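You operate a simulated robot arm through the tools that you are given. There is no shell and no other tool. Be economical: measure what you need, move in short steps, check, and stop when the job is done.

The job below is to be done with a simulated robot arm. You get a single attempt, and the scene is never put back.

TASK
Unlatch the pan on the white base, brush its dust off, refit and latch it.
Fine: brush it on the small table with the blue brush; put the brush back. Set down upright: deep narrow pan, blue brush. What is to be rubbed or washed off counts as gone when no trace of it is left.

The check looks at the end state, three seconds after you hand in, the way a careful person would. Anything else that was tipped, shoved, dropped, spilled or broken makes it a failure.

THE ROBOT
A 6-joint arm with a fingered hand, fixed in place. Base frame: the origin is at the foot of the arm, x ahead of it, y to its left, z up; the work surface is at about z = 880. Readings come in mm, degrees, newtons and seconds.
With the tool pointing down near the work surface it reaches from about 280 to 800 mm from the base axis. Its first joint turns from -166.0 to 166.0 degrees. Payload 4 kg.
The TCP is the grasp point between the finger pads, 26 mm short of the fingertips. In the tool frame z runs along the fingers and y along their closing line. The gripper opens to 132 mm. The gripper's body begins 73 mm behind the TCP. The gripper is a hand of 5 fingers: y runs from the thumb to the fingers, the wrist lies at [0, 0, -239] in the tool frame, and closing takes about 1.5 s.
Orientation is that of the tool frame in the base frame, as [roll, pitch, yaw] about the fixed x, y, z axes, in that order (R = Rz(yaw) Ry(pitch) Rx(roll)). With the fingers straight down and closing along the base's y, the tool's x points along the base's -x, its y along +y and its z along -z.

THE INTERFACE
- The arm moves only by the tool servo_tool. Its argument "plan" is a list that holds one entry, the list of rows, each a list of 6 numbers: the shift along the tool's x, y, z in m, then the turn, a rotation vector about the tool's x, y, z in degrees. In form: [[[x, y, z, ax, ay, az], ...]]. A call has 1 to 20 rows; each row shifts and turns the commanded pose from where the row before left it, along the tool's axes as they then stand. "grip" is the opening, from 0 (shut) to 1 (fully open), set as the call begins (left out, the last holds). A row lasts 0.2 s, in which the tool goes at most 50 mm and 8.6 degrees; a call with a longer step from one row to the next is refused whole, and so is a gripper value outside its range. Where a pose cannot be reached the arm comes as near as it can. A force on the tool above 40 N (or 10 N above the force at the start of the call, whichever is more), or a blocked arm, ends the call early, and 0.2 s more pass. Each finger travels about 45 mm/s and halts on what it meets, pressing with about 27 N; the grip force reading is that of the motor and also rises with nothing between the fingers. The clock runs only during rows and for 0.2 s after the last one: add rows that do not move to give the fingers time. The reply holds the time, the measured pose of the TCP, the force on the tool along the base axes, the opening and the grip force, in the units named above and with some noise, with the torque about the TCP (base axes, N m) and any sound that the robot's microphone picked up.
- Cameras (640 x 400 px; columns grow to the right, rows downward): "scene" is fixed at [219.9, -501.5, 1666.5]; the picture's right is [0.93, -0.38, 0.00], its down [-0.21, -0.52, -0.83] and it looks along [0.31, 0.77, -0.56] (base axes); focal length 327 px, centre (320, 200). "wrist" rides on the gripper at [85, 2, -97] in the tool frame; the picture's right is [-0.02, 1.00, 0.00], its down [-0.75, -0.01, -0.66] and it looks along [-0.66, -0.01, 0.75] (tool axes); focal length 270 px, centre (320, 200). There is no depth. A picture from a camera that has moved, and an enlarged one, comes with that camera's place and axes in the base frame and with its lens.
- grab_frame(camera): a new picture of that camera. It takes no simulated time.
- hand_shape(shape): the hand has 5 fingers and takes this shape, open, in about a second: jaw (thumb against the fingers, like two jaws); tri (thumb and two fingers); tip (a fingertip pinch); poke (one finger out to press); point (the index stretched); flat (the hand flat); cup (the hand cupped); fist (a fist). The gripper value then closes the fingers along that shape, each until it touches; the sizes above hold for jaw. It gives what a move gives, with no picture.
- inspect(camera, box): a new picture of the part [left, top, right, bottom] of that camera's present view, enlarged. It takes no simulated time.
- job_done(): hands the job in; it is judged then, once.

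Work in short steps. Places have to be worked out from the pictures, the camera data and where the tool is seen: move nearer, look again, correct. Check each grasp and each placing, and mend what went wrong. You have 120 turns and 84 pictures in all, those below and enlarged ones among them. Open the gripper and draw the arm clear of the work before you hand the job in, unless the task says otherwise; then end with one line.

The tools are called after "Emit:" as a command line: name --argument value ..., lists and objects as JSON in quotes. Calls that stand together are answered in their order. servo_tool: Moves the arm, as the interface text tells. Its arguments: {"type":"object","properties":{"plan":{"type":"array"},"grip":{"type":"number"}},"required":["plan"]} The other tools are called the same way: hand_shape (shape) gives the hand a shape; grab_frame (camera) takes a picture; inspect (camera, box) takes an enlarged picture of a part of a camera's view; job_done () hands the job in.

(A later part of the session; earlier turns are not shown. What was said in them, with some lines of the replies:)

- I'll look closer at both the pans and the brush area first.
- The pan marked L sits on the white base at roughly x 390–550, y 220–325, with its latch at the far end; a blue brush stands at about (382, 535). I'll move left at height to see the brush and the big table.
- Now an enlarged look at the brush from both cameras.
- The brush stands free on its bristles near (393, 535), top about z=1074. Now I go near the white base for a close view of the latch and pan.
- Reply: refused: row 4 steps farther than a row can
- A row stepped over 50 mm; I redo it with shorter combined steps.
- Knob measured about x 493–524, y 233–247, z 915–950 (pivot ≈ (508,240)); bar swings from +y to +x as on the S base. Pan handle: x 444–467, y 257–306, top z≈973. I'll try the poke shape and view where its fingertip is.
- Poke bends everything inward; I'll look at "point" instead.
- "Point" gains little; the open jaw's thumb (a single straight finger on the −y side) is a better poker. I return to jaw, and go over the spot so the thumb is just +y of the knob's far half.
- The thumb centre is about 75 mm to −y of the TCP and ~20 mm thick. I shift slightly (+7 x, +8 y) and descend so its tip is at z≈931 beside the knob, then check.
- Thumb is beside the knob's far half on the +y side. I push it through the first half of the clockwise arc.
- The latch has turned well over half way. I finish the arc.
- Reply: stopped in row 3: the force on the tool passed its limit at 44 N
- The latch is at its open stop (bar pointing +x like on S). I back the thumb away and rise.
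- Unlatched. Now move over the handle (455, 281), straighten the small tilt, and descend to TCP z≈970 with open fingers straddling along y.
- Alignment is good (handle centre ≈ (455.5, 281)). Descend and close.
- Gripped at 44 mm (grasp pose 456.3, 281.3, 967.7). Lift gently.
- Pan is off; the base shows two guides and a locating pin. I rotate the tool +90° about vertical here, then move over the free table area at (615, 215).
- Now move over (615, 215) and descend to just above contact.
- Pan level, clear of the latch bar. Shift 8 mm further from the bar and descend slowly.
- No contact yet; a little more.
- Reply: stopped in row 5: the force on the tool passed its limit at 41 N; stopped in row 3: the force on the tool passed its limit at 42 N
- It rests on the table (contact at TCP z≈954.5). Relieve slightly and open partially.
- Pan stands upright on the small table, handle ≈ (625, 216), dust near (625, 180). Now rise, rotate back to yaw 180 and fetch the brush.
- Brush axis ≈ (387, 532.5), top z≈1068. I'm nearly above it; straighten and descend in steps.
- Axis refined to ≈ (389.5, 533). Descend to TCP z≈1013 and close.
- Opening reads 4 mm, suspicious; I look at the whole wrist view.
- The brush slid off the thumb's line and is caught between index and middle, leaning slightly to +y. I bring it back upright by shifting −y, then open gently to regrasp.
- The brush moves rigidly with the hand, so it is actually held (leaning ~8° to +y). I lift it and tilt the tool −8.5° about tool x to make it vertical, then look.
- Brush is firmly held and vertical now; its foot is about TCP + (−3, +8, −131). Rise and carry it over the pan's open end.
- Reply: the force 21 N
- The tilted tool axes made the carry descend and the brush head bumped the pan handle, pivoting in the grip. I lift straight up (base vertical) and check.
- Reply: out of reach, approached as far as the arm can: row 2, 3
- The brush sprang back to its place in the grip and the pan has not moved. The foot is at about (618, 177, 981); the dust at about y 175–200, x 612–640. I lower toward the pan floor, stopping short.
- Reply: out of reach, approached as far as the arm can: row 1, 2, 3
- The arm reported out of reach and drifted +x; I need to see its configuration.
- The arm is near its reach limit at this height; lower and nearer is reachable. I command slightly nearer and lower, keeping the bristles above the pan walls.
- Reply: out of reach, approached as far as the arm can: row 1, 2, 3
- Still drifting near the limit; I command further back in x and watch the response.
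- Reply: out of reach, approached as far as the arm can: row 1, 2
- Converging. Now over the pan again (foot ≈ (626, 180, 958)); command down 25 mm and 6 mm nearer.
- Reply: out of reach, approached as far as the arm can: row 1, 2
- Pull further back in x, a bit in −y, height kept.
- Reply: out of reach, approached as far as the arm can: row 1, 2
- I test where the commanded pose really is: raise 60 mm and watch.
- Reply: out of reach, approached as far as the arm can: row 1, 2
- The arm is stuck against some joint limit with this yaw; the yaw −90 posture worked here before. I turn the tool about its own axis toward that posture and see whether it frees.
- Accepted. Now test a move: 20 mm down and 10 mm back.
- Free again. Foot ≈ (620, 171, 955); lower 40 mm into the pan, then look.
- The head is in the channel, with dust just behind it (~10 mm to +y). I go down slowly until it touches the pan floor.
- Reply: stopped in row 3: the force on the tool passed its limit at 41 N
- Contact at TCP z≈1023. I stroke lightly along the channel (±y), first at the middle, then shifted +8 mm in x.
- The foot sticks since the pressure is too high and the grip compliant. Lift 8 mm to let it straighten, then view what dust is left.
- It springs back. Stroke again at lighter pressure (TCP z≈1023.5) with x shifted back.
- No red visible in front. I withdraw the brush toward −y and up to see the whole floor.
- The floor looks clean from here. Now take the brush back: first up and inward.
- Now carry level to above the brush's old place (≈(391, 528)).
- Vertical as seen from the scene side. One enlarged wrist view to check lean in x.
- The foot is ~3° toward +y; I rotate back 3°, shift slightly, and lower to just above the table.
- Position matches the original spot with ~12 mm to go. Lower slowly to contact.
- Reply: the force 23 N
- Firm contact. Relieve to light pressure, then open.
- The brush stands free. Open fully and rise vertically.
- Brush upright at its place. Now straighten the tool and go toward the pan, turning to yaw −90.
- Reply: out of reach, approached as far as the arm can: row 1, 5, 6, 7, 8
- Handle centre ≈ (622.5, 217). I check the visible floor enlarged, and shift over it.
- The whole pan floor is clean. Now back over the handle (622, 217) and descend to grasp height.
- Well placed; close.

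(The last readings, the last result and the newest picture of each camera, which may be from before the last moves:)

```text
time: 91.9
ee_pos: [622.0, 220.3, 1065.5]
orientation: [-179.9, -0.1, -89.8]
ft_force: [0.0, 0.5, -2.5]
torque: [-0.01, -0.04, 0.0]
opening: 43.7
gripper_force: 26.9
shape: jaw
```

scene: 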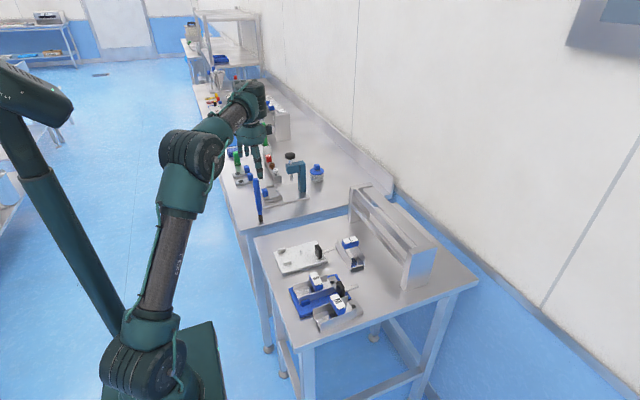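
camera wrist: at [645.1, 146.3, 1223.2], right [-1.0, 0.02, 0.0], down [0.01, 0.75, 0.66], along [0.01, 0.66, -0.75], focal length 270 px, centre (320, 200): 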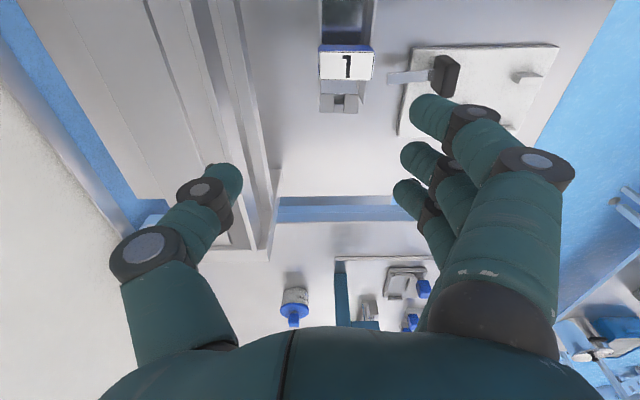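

Held and lifted. Carry back over the base and rotate to yaw 180.

Emit:
servo_tool --plan '[[[-0.0122, 0.0332, 0, 0, 0, 0], [-0.0122, 0.0332, 0, 0, 0, 0], [-0.0122, 0.0332, 0, 0, 0, 0], [-0.0122, 0.0332, 0, 0, 0, 0], [-0.0122, 0.0332, 0, 0, 0, 0], [0, 0, 0, 0, 0, 8.2], [0, 0, 0, 0, 0, 8.2], [0, 0, 0, 0, 0, 8.2], [0, 0, 0, 0, 0, 8.2], [0, 0, 0, 0, 0, 8.2], [0, 0, 0, 0, 0, 8.2], [0, 0, 0, 0, 0, 8.2], [0, 0, 0, 0, 0, 8.2], [0, 0, 0, 0, 0, 8.2], [0, 0, 0, 0, 0, 8.2], [0, 0, 0, 0, 0, 8.0], [0, 0, 0, 0, 0, 0]]]'

Emit:
inspect --camera "wrist" --box '[240, 0, 440, 200]'

```text
time: 95.5
ee_pos: [456.9, 278.2, 1066.4]
orientation: [-180.0, 0.1, 180.0]
ft_force: [1.1, -1.3, -2.1]
torque: [-0.01, 0.03, 0.0]
opening: 43.7
gripper_force: 26.8
shape: jaw
```

```text
2.00 times, centred on (340, 100) of wrist
camera zoom: at [371.1, 280.8, 1162.0], right [0.02, 1.0, 0.0], down [0.75, -0.01, 0.66], along [0.66, -0.01, -0.75], focal length 541 px, centre (280, 400)
```

zoom: 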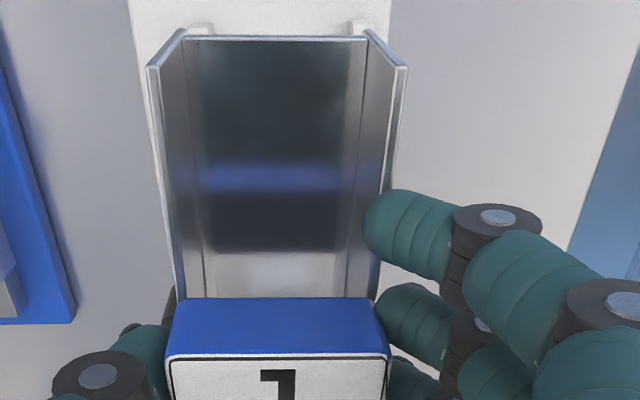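

Over the base. Shift +3 y, +1 x and lower to ~20 mm above seating, then check alignment with the guides.

Emit:
servo_tool --plan '[[[-0.001, 0.003, 0.03, 0, 0, 0], [0, 0, 0.03, 0, 0, 0], [0, 0, 0.017, 0, 0, 0], [0, 0, 0, 0, 0, 0]]]'

Emit:
inspect --camera "scene" --box '[270, 215, 340, 280]'

Emit:
inspect --camera "wrist" --box '[240, 0, 440, 200]'

```text
time: 96.5
ee_pos: [458.5, 282.9, 988.6]
orientation: [179.9, 0.0, -179.9]
ft_force: [-1.3, 0.2, -1.9]
torque: [-0.01, 0.02, 0.01]
opening: 43.8
gripper_force: 26.8
shape: jaw
```

```text
6.15 times, centred on (305, 248) of scene
camera zoom: at [219.9, -501.5, 1666.5], right [0.93, -0.38, 0.0], down [-0.21, -0.52, -0.83], along [0.31, 0.77, -0.56], focal length 2014 px, centre (412, -92)
```

zoom: 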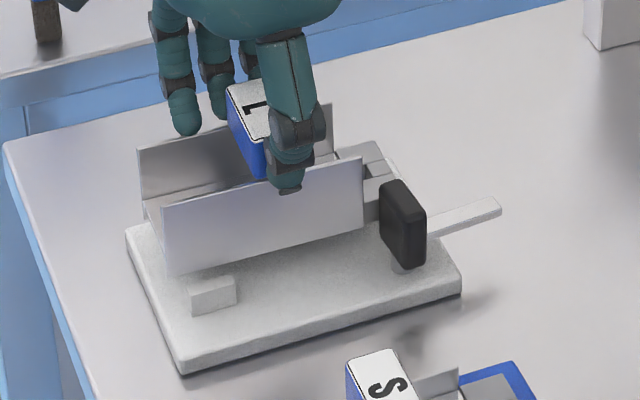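

```text
2.00 times, centred on (340, 100) of wrist
camera zoom: at [372.3, 284.4, 1085.4], right [0.02, 1.0, 0.0], down [0.75, -0.01, 0.66], along [0.66, -0.01, -0.75], focal length 541 px, centre (280, 400)
```

zoom: 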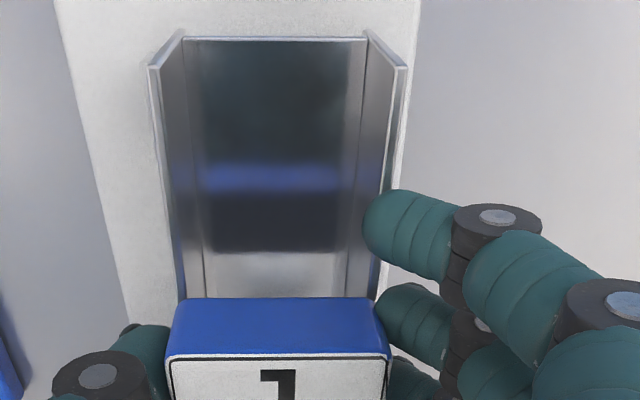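

Comparing wall corners with the seated picture: I need about +3 mm x, −1.6 mm y (target TCP ≈ (461.5, 281.3)). Apply and lower 8 mm, recheck.

Emit:
servo_tool --plan '[[[-0.003, -0.0016, 0, 0, 0, 0], [0, 0, 0.004, 0, 0, 0], [0, 0, 0.003, 0, 0, 0], [0, 0, 0, 0, 0, 0]]]'

Emit:
inspect --camera "scene" --box '[270, 210, 350, 280]'

```text
time: 97.5
ee_pos: [460.0, 280.9, 982.0]
orientation: [180.0, -0.1, -179.9]
ft_force: [0.8, 3.5, -2.4]
torque: [0.3, -0.07, 0.27]
opening: 43.3
gripper_force: 26.7
shape: jaw
```

```text
5.71 times, centred on (310, 245) of scene
camera zoom: at [219.9, -501.5, 1666.5], right [0.93, -0.38, 0.0], down [-0.21, -0.52, -0.83], along [0.31, 0.77, -0.56], focal length 1870 px, centre (377, -57)
```

zoom: 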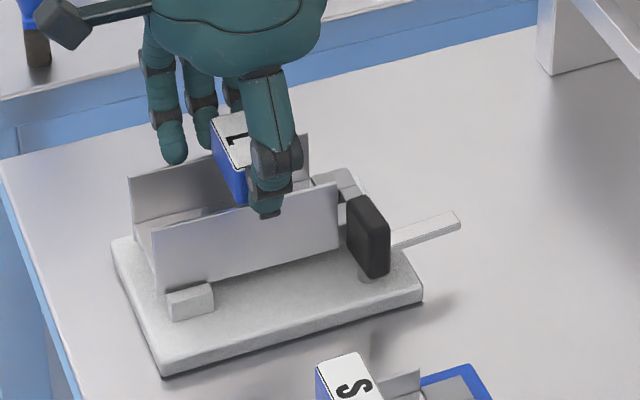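

Corners now match the seated picture to within a pixel. Lower gently, watching forces.

Emit:
servo_tool --plan '[[[0, 0, 0.002, 0, 0, 0], [0, 0, 0.002, 0, 0, 0], [0, 0, 0.002, 0, 0, 0], [0, 0, 0, 0, 0, 0]]]'

Emit:
servo_tool --plan '[[[0, 0, 0.002, 0, 0, 0], [0, 0, 0.002, 0, 0, 0], [0, 0, 0, 0, 0, 0]]]'

```text
time: 98.5
ee_pos: [460.2, 279.4, 975.4]
orientation: [180.0, 0.1, -179.9]
ft_force: [0.8, 4.9, -1.0]
torque: [0.28, -0.15, 0.33]
opening: 43.5
gripper_force: 26.7
shape: jaw
```

```text
time: 99.3
ee_pos: [459.5, 280.8, 971.1]
orientation: [-179.9, 0.0, -179.9]
ft_force: [-0.2, 4.1, -1.4]
torque: [0.22, -0.1, 0.22]
opening: 43.5
gripper_force: 27.1
shape: jaw
```

A slight side push in +y; ease +0.7 mm and continue to seat.

Emit:
servo_tool --plan '[[[0, 0.0007, 0.001, 0, 0, 0], [0, 0, 0.001, 0, 0, 0], [0, 0, 0, 0, 0, 0]]]'

Emit:
servo_tool --plan '[[[0, 0, 0.001, 0, 0, 0], [0, 0, 0.001, 0, 0, 0], [0, 0, 0, 0, 0, 0]]]'

```text
time: 100.1
ee_pos: [461.2, 281.1, 969.6]
orientation: [180.0, -0.1, -179.9]
ft_force: [-0.7, -0.1, 9.2]
torque: [0.24, 0.08, 0.09]
opening: 43.6
gripper_force: 27.1
shape: jaw
```

```text
time: 100.9
ee_pos: [459.4, 281.8, 969.2]
orientation: [-179.9, 0.0, -179.8]
ft_force: [-6.6, -1.8, 37.0]
torque: [0.55, 0.17, 0.16]
opening: 45.5
gripper_force: 27.0
shape: jaw
```

Seated (contact at TCP z≈969, as expected). Relieve and verify against the original picture.

Emit:
servo_tool --plan '[[[0, 0, -0.0015, 0, 0, 0], [0, 0, 0, 0, 0, 0]]]'

Emit:
inspect --camera "scene" --box '[270, 210, 350, 280]'

```text
time: 101.5
ee_pos: [460.3, 281.1, 968.6]
orientation: [-180.0, 0.0, -179.9]
ft_force: [-0.9, 2.0, 25.3]
torque: [0.59, -0.04, 0.14]
opening: 45.2
gripper_force: 27.3
shape: jaw
```

```text
5.71 times, centred on (310, 245) of scene
camera zoom: at [219.9, -501.5, 1666.5], right [0.93, -0.38, 0.0], down [-0.21, -0.52, -0.83], along [0.31, 0.77, -0.56], focal length 1870 px, centre (377, -57)
```

zoom: 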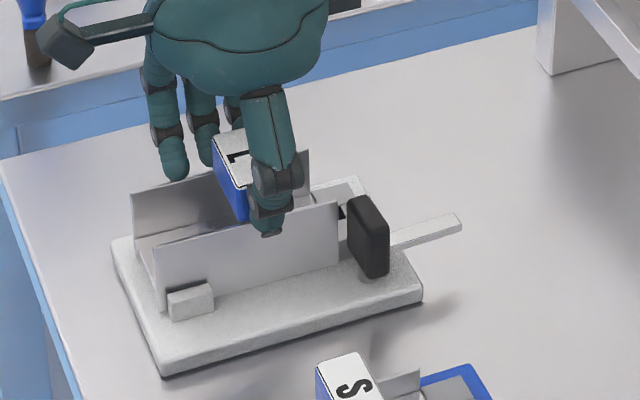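

It matches the original seat exactly. Release and rise.

Emit:
servo_tool --plan '[[[0, 0, 0, 0, 0, 0], [0, 0, 0, 0, 0, 0], [0, 0, 0, 0, 0, 0], [0, 0, 0, 0, 0, 0], [0, 0, 0, 0, 0, 0], [0, 0, 0, 0, 0, 0], [0, 0, -0.02, 0, 0, 0], [0, 0, -0.03, 0, 0, 0], [0, 0, -0.04, 0, 0, 0], [0, 0, 0, 0, 0, 0]]]' --grip 1.0

```text
time: 103.7
ee_pos: [460.5, 280.7, 1057.8]
orientation: [-179.9, 0.0, -180.0]
ft_force: [0.9, -0.2, 0.3]
torque: [0.01, 0.02, -0.01]
opening: 131.7
gripper_force: 0.1
shape: jaw
```

Now the latch: place the thumb on the −x side of the knob's −y half, i.e. TCP ≈ (484, 302), then descend.

Emit:
servo_tool --plan '[[[-0.024, 0.021, 0, 0, 0, 0], [0, 0, 0.04, 0, 0, 0], [0, 0, 0.04, 0, 0, 0], [0, 0, 0.021, 0, 0, 0], [0, 0, 0, 0, 0, 0]]]'

Emit:
inspect --camera "wrist" --box '[100, 40, 340, 240]'

```text
time: 104.9
ee_pos: [483.9, 303.9, 957.2]
orientation: [-180.0, 0.0, -179.9]
ft_force: [0.4, -0.1, 0.3]
torque: [-0.02, 0.0, 0.01]
opening: 131.8
gripper_force: 0.1
shape: jaw
```

```text
2.00 times, centred on (220, 140) of wrist
camera zoom: at [398.7, 305.7, 1054.5], right [0.02, 1.0, 0.0], down [0.75, -0.01, 0.66], along [0.66, -0.01, -0.75], focal length 541 px, centre (520, 320)
```

zoom: 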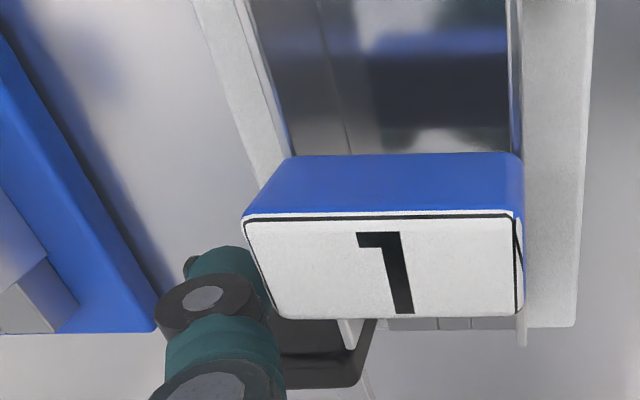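

Thumb is in place. Push through the first half of the counter-clockwise arc.

Emit:
servo_tool --plan '[[[-0.005, 0, 0, 0, 0, 0], [-0.004, 0, 0, 0, 0, 0], [-0.0034, -0.004, 0, 0, 0, 0], [-0.0044, -0.003, 0, 0, 0, 0], [-0.005, -0.0018, 0, 0, 0, 0], [-0.0052, -0.0004, 0, 0, 0, 0], [0, 0, 0, 0, 0, 0]]]'

Emit:
inspect --camera "wrist" --box '[100, 40, 340, 240]'

```text
time: 106.5
ee_pos: [510.8, 291.3, 959.4]
orientation: [-179.8, 0.0, -179.9]
ft_force: [-1.8, -0.8, 0.2]
torque: [-0.04, -0.01, -0.09]
opening: 132.2
gripper_force: 0.0
shape: jaw
```

```text
2.00 times, centred on (220, 140) of wrist
camera zoom: at [426.0, 294.0, 1054.5], right [0.02, 1.0, 0.0], down [0.75, -0.01, 0.66], along [0.66, -0.01, -0.75], focal length 541 px, centre (520, 320)
```

zoom: 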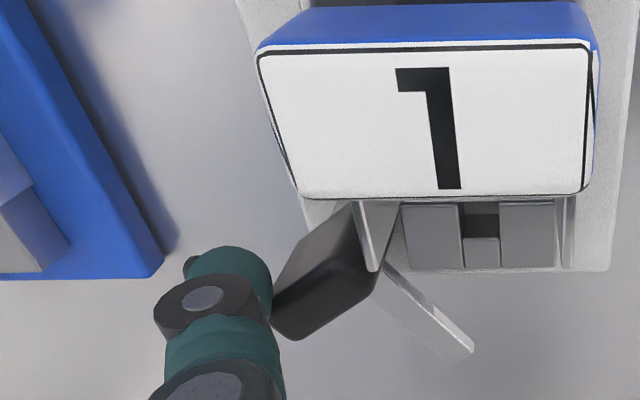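

About 40–50° turned. Continue, now curving toward +y.

Emit:
servo_tool --plan '[[[-0.004, 0.001, 0, 0, 0, 0], [-0.004, 0.002, 0, 0, 0, 0], [-0.003, 0.003, 0, 0, 0, 0], [-0.001, 0.003, 0, 0, 0, 0], [0, 0, 0, 0, 0, 0]]]'

Emit:
inspect --camera "wrist" --box '[100, 40, 340, 240]'

```text
time: 107.7
ee_pos: [524.5, 300.6, 957.4]
orientation: [-179.8, 0.0, -179.9]
ft_force: [-2.2, -4.6, -0.1]
torque: [0.0, 0.02, -0.15]
opening: 132.1
gripper_force: 0.0
shape: jaw
```

```text
2.00 times, centred on (220, 140) of wrist
camera zoom: at [438.8, 303.2, 1054.5], right [0.02, 1.0, 0.0], down [0.75, -0.01, 0.66], along [0.66, -0.01, -0.75], focal length 541 px, centre (520, 320)
```

zoom: 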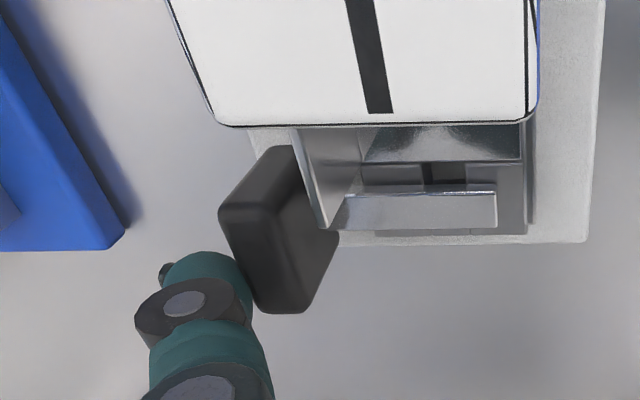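

Bar is nearly over the end block. Push on in +y until it meets its stop.

Emit:
servo_tool --plan '[[[0, 0.0015, 0, 0, 0, 0], [0, 0.0015, 0, 0, 0, 0], [0, 0.0015, 0, 0, 0, 0], [0, 0.0015, 0, 0, 0, 0], [0, 0, 0, 0, 0, 0]]]'

```text
time: 108.9
ee_pos: [522.6, 307.9, 958.2]
orientation: [-179.8, 0.0, -179.9]
ft_force: [-0.9, -9.1, -1.4]
torque: [-0.08, -0.02, -0.06]
opening: 132.0
gripper_force: 0.0
shape: jaw
```

Emit:
inspect --camera "wrist" --box '[100, 40, 340, 240]'

```text
2.00 times, centred on (220, 140) of wrist
camera zoom: at [438.2, 309.2, 1055.0], right [0.02, 1.0, 0.0], down [0.75, -0.01, 0.66], along [0.66, -0.01, -0.75], focal length 541 px, centre (520, 320)
```

zoom: 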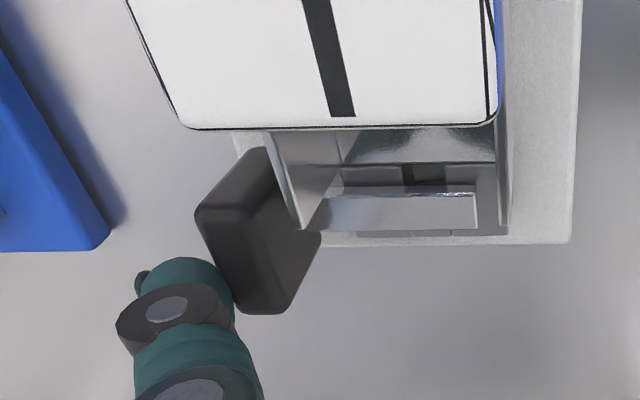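

The bar lies in its groove as originally; one last small push for certainty, then back off and rise.

Emit:
servo_tool --plan '[[[0, 0.0015, 0, 0, 0, 0], [0, 0.0015, 0, 0, 0, 0], [0, 0, 0, 0, 0, 0]]]'

Emit:
servo_tool --plan '[[[0, -0.01, 0, 0, 0, 0], [0, -0.01, 0, 0, 0, 0], [0, 0, -0.03, 0, 0, 0], [0, 0, -0.04, 0, 0, 0], [0.02, 0, -0.04, 0, 0, 0], [0.04, 0, 0, 0, 0, 0], [0.04, 0, 0, 0, 0, 0], [0, 0, 0, 0, 0, 0]]]'

Emit:
inspect --camera "scene" --box '[270, 225, 340, 280]'

```text
time: 109.7
ee_pos: [524.0, 309.9, 958.6]
orientation: [-180.0, 0.0, -179.8]
ft_force: [-3.9, -11.0, -1.9]
torque: [-0.04, 0.02, -0.3]
opening: 131.9
gripper_force: 0.0
shape: jaw
```

```text
time: 111.5
ee_pos: [421.1, 291.2, 1066.5]
orientation: [-179.9, 0.1, -179.9]
ft_force: [-0.5, -0.4, 0.5]
torque: [0.0, 0.02, 0.01]
opening: 131.8
gripper_force: 0.1
shape: jaw
```

```text
7.27 times, centred on (305, 252) of scene
camera zoom: at [219.9, -501.5, 1666.5], right [0.93, -0.38, 0.0], down [-0.21, -0.52, -0.83], along [0.31, 0.77, -0.56], focal length 2380 px, centre (429, -182)
```

zoom: 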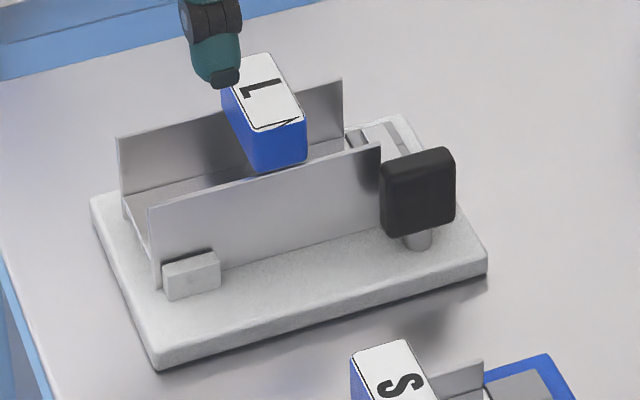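

Knob and pan match the original latched picture. Move the arm clear and take a final overall look.

Emit:
servo_tool --plan '[[[0, 0, -0.045, 0, 0, 0], [0, 0, -0.045, 0, 0, 0], [0.01, 0, -0.04, 0, 0, 0], [0.03, 0, -0.03, 0, 0, 0], [0.03, 0, 0, 0, 0, 0], [0, 0, 0, 0, 0, 0]]]'

Emit:
grab_frame --camera "wrist"

Emit:
grab_frame --camera "scene"

```text
time: 112.9
ee_pos: [351.9, 290.7, 1227.6]
orientation: [-179.9, 0.0, -179.9]
ft_force: [0.1, -0.2, 0.0]
torque: [0.0, -0.01, -0.01]
opening: 131.9
gripper_force: 0.0
shape: jaw
```

```text
1 pictures are left
camera wrist: at [267.1, 293.1, 1324.8], right [0.02, 1.0, 0.0], down [0.75, -0.01, 0.66], along [0.66, -0.01, -0.75], focal length 270 px, centre (320, 200)
```

wrist: 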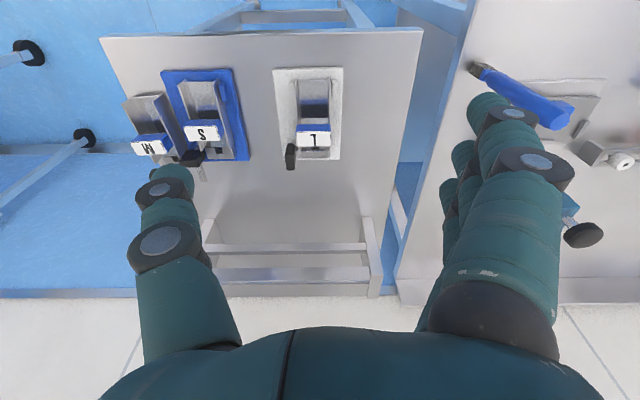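

```text
0 pictures are left
```

scene: 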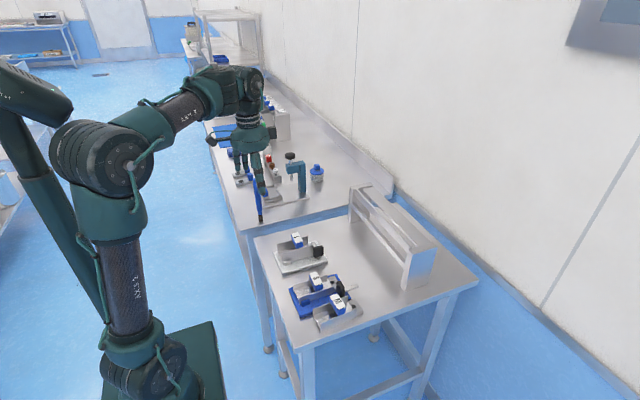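

The pan is clean, seated and latched, the brush stands upright at its place, and the hand is open and clear. I hand the job in.

Emit:
job_done

```text
The job is handed in.
```

I unlatched the L pan from the white base and brushed it on the small table with the blue brush. No red dust showed on its floor in the later pictures. I then refitted and latched the pan and stood the brush back upright in its place. On the way over, the brush head bumped the pan's handle, but nothing tipped or fell.
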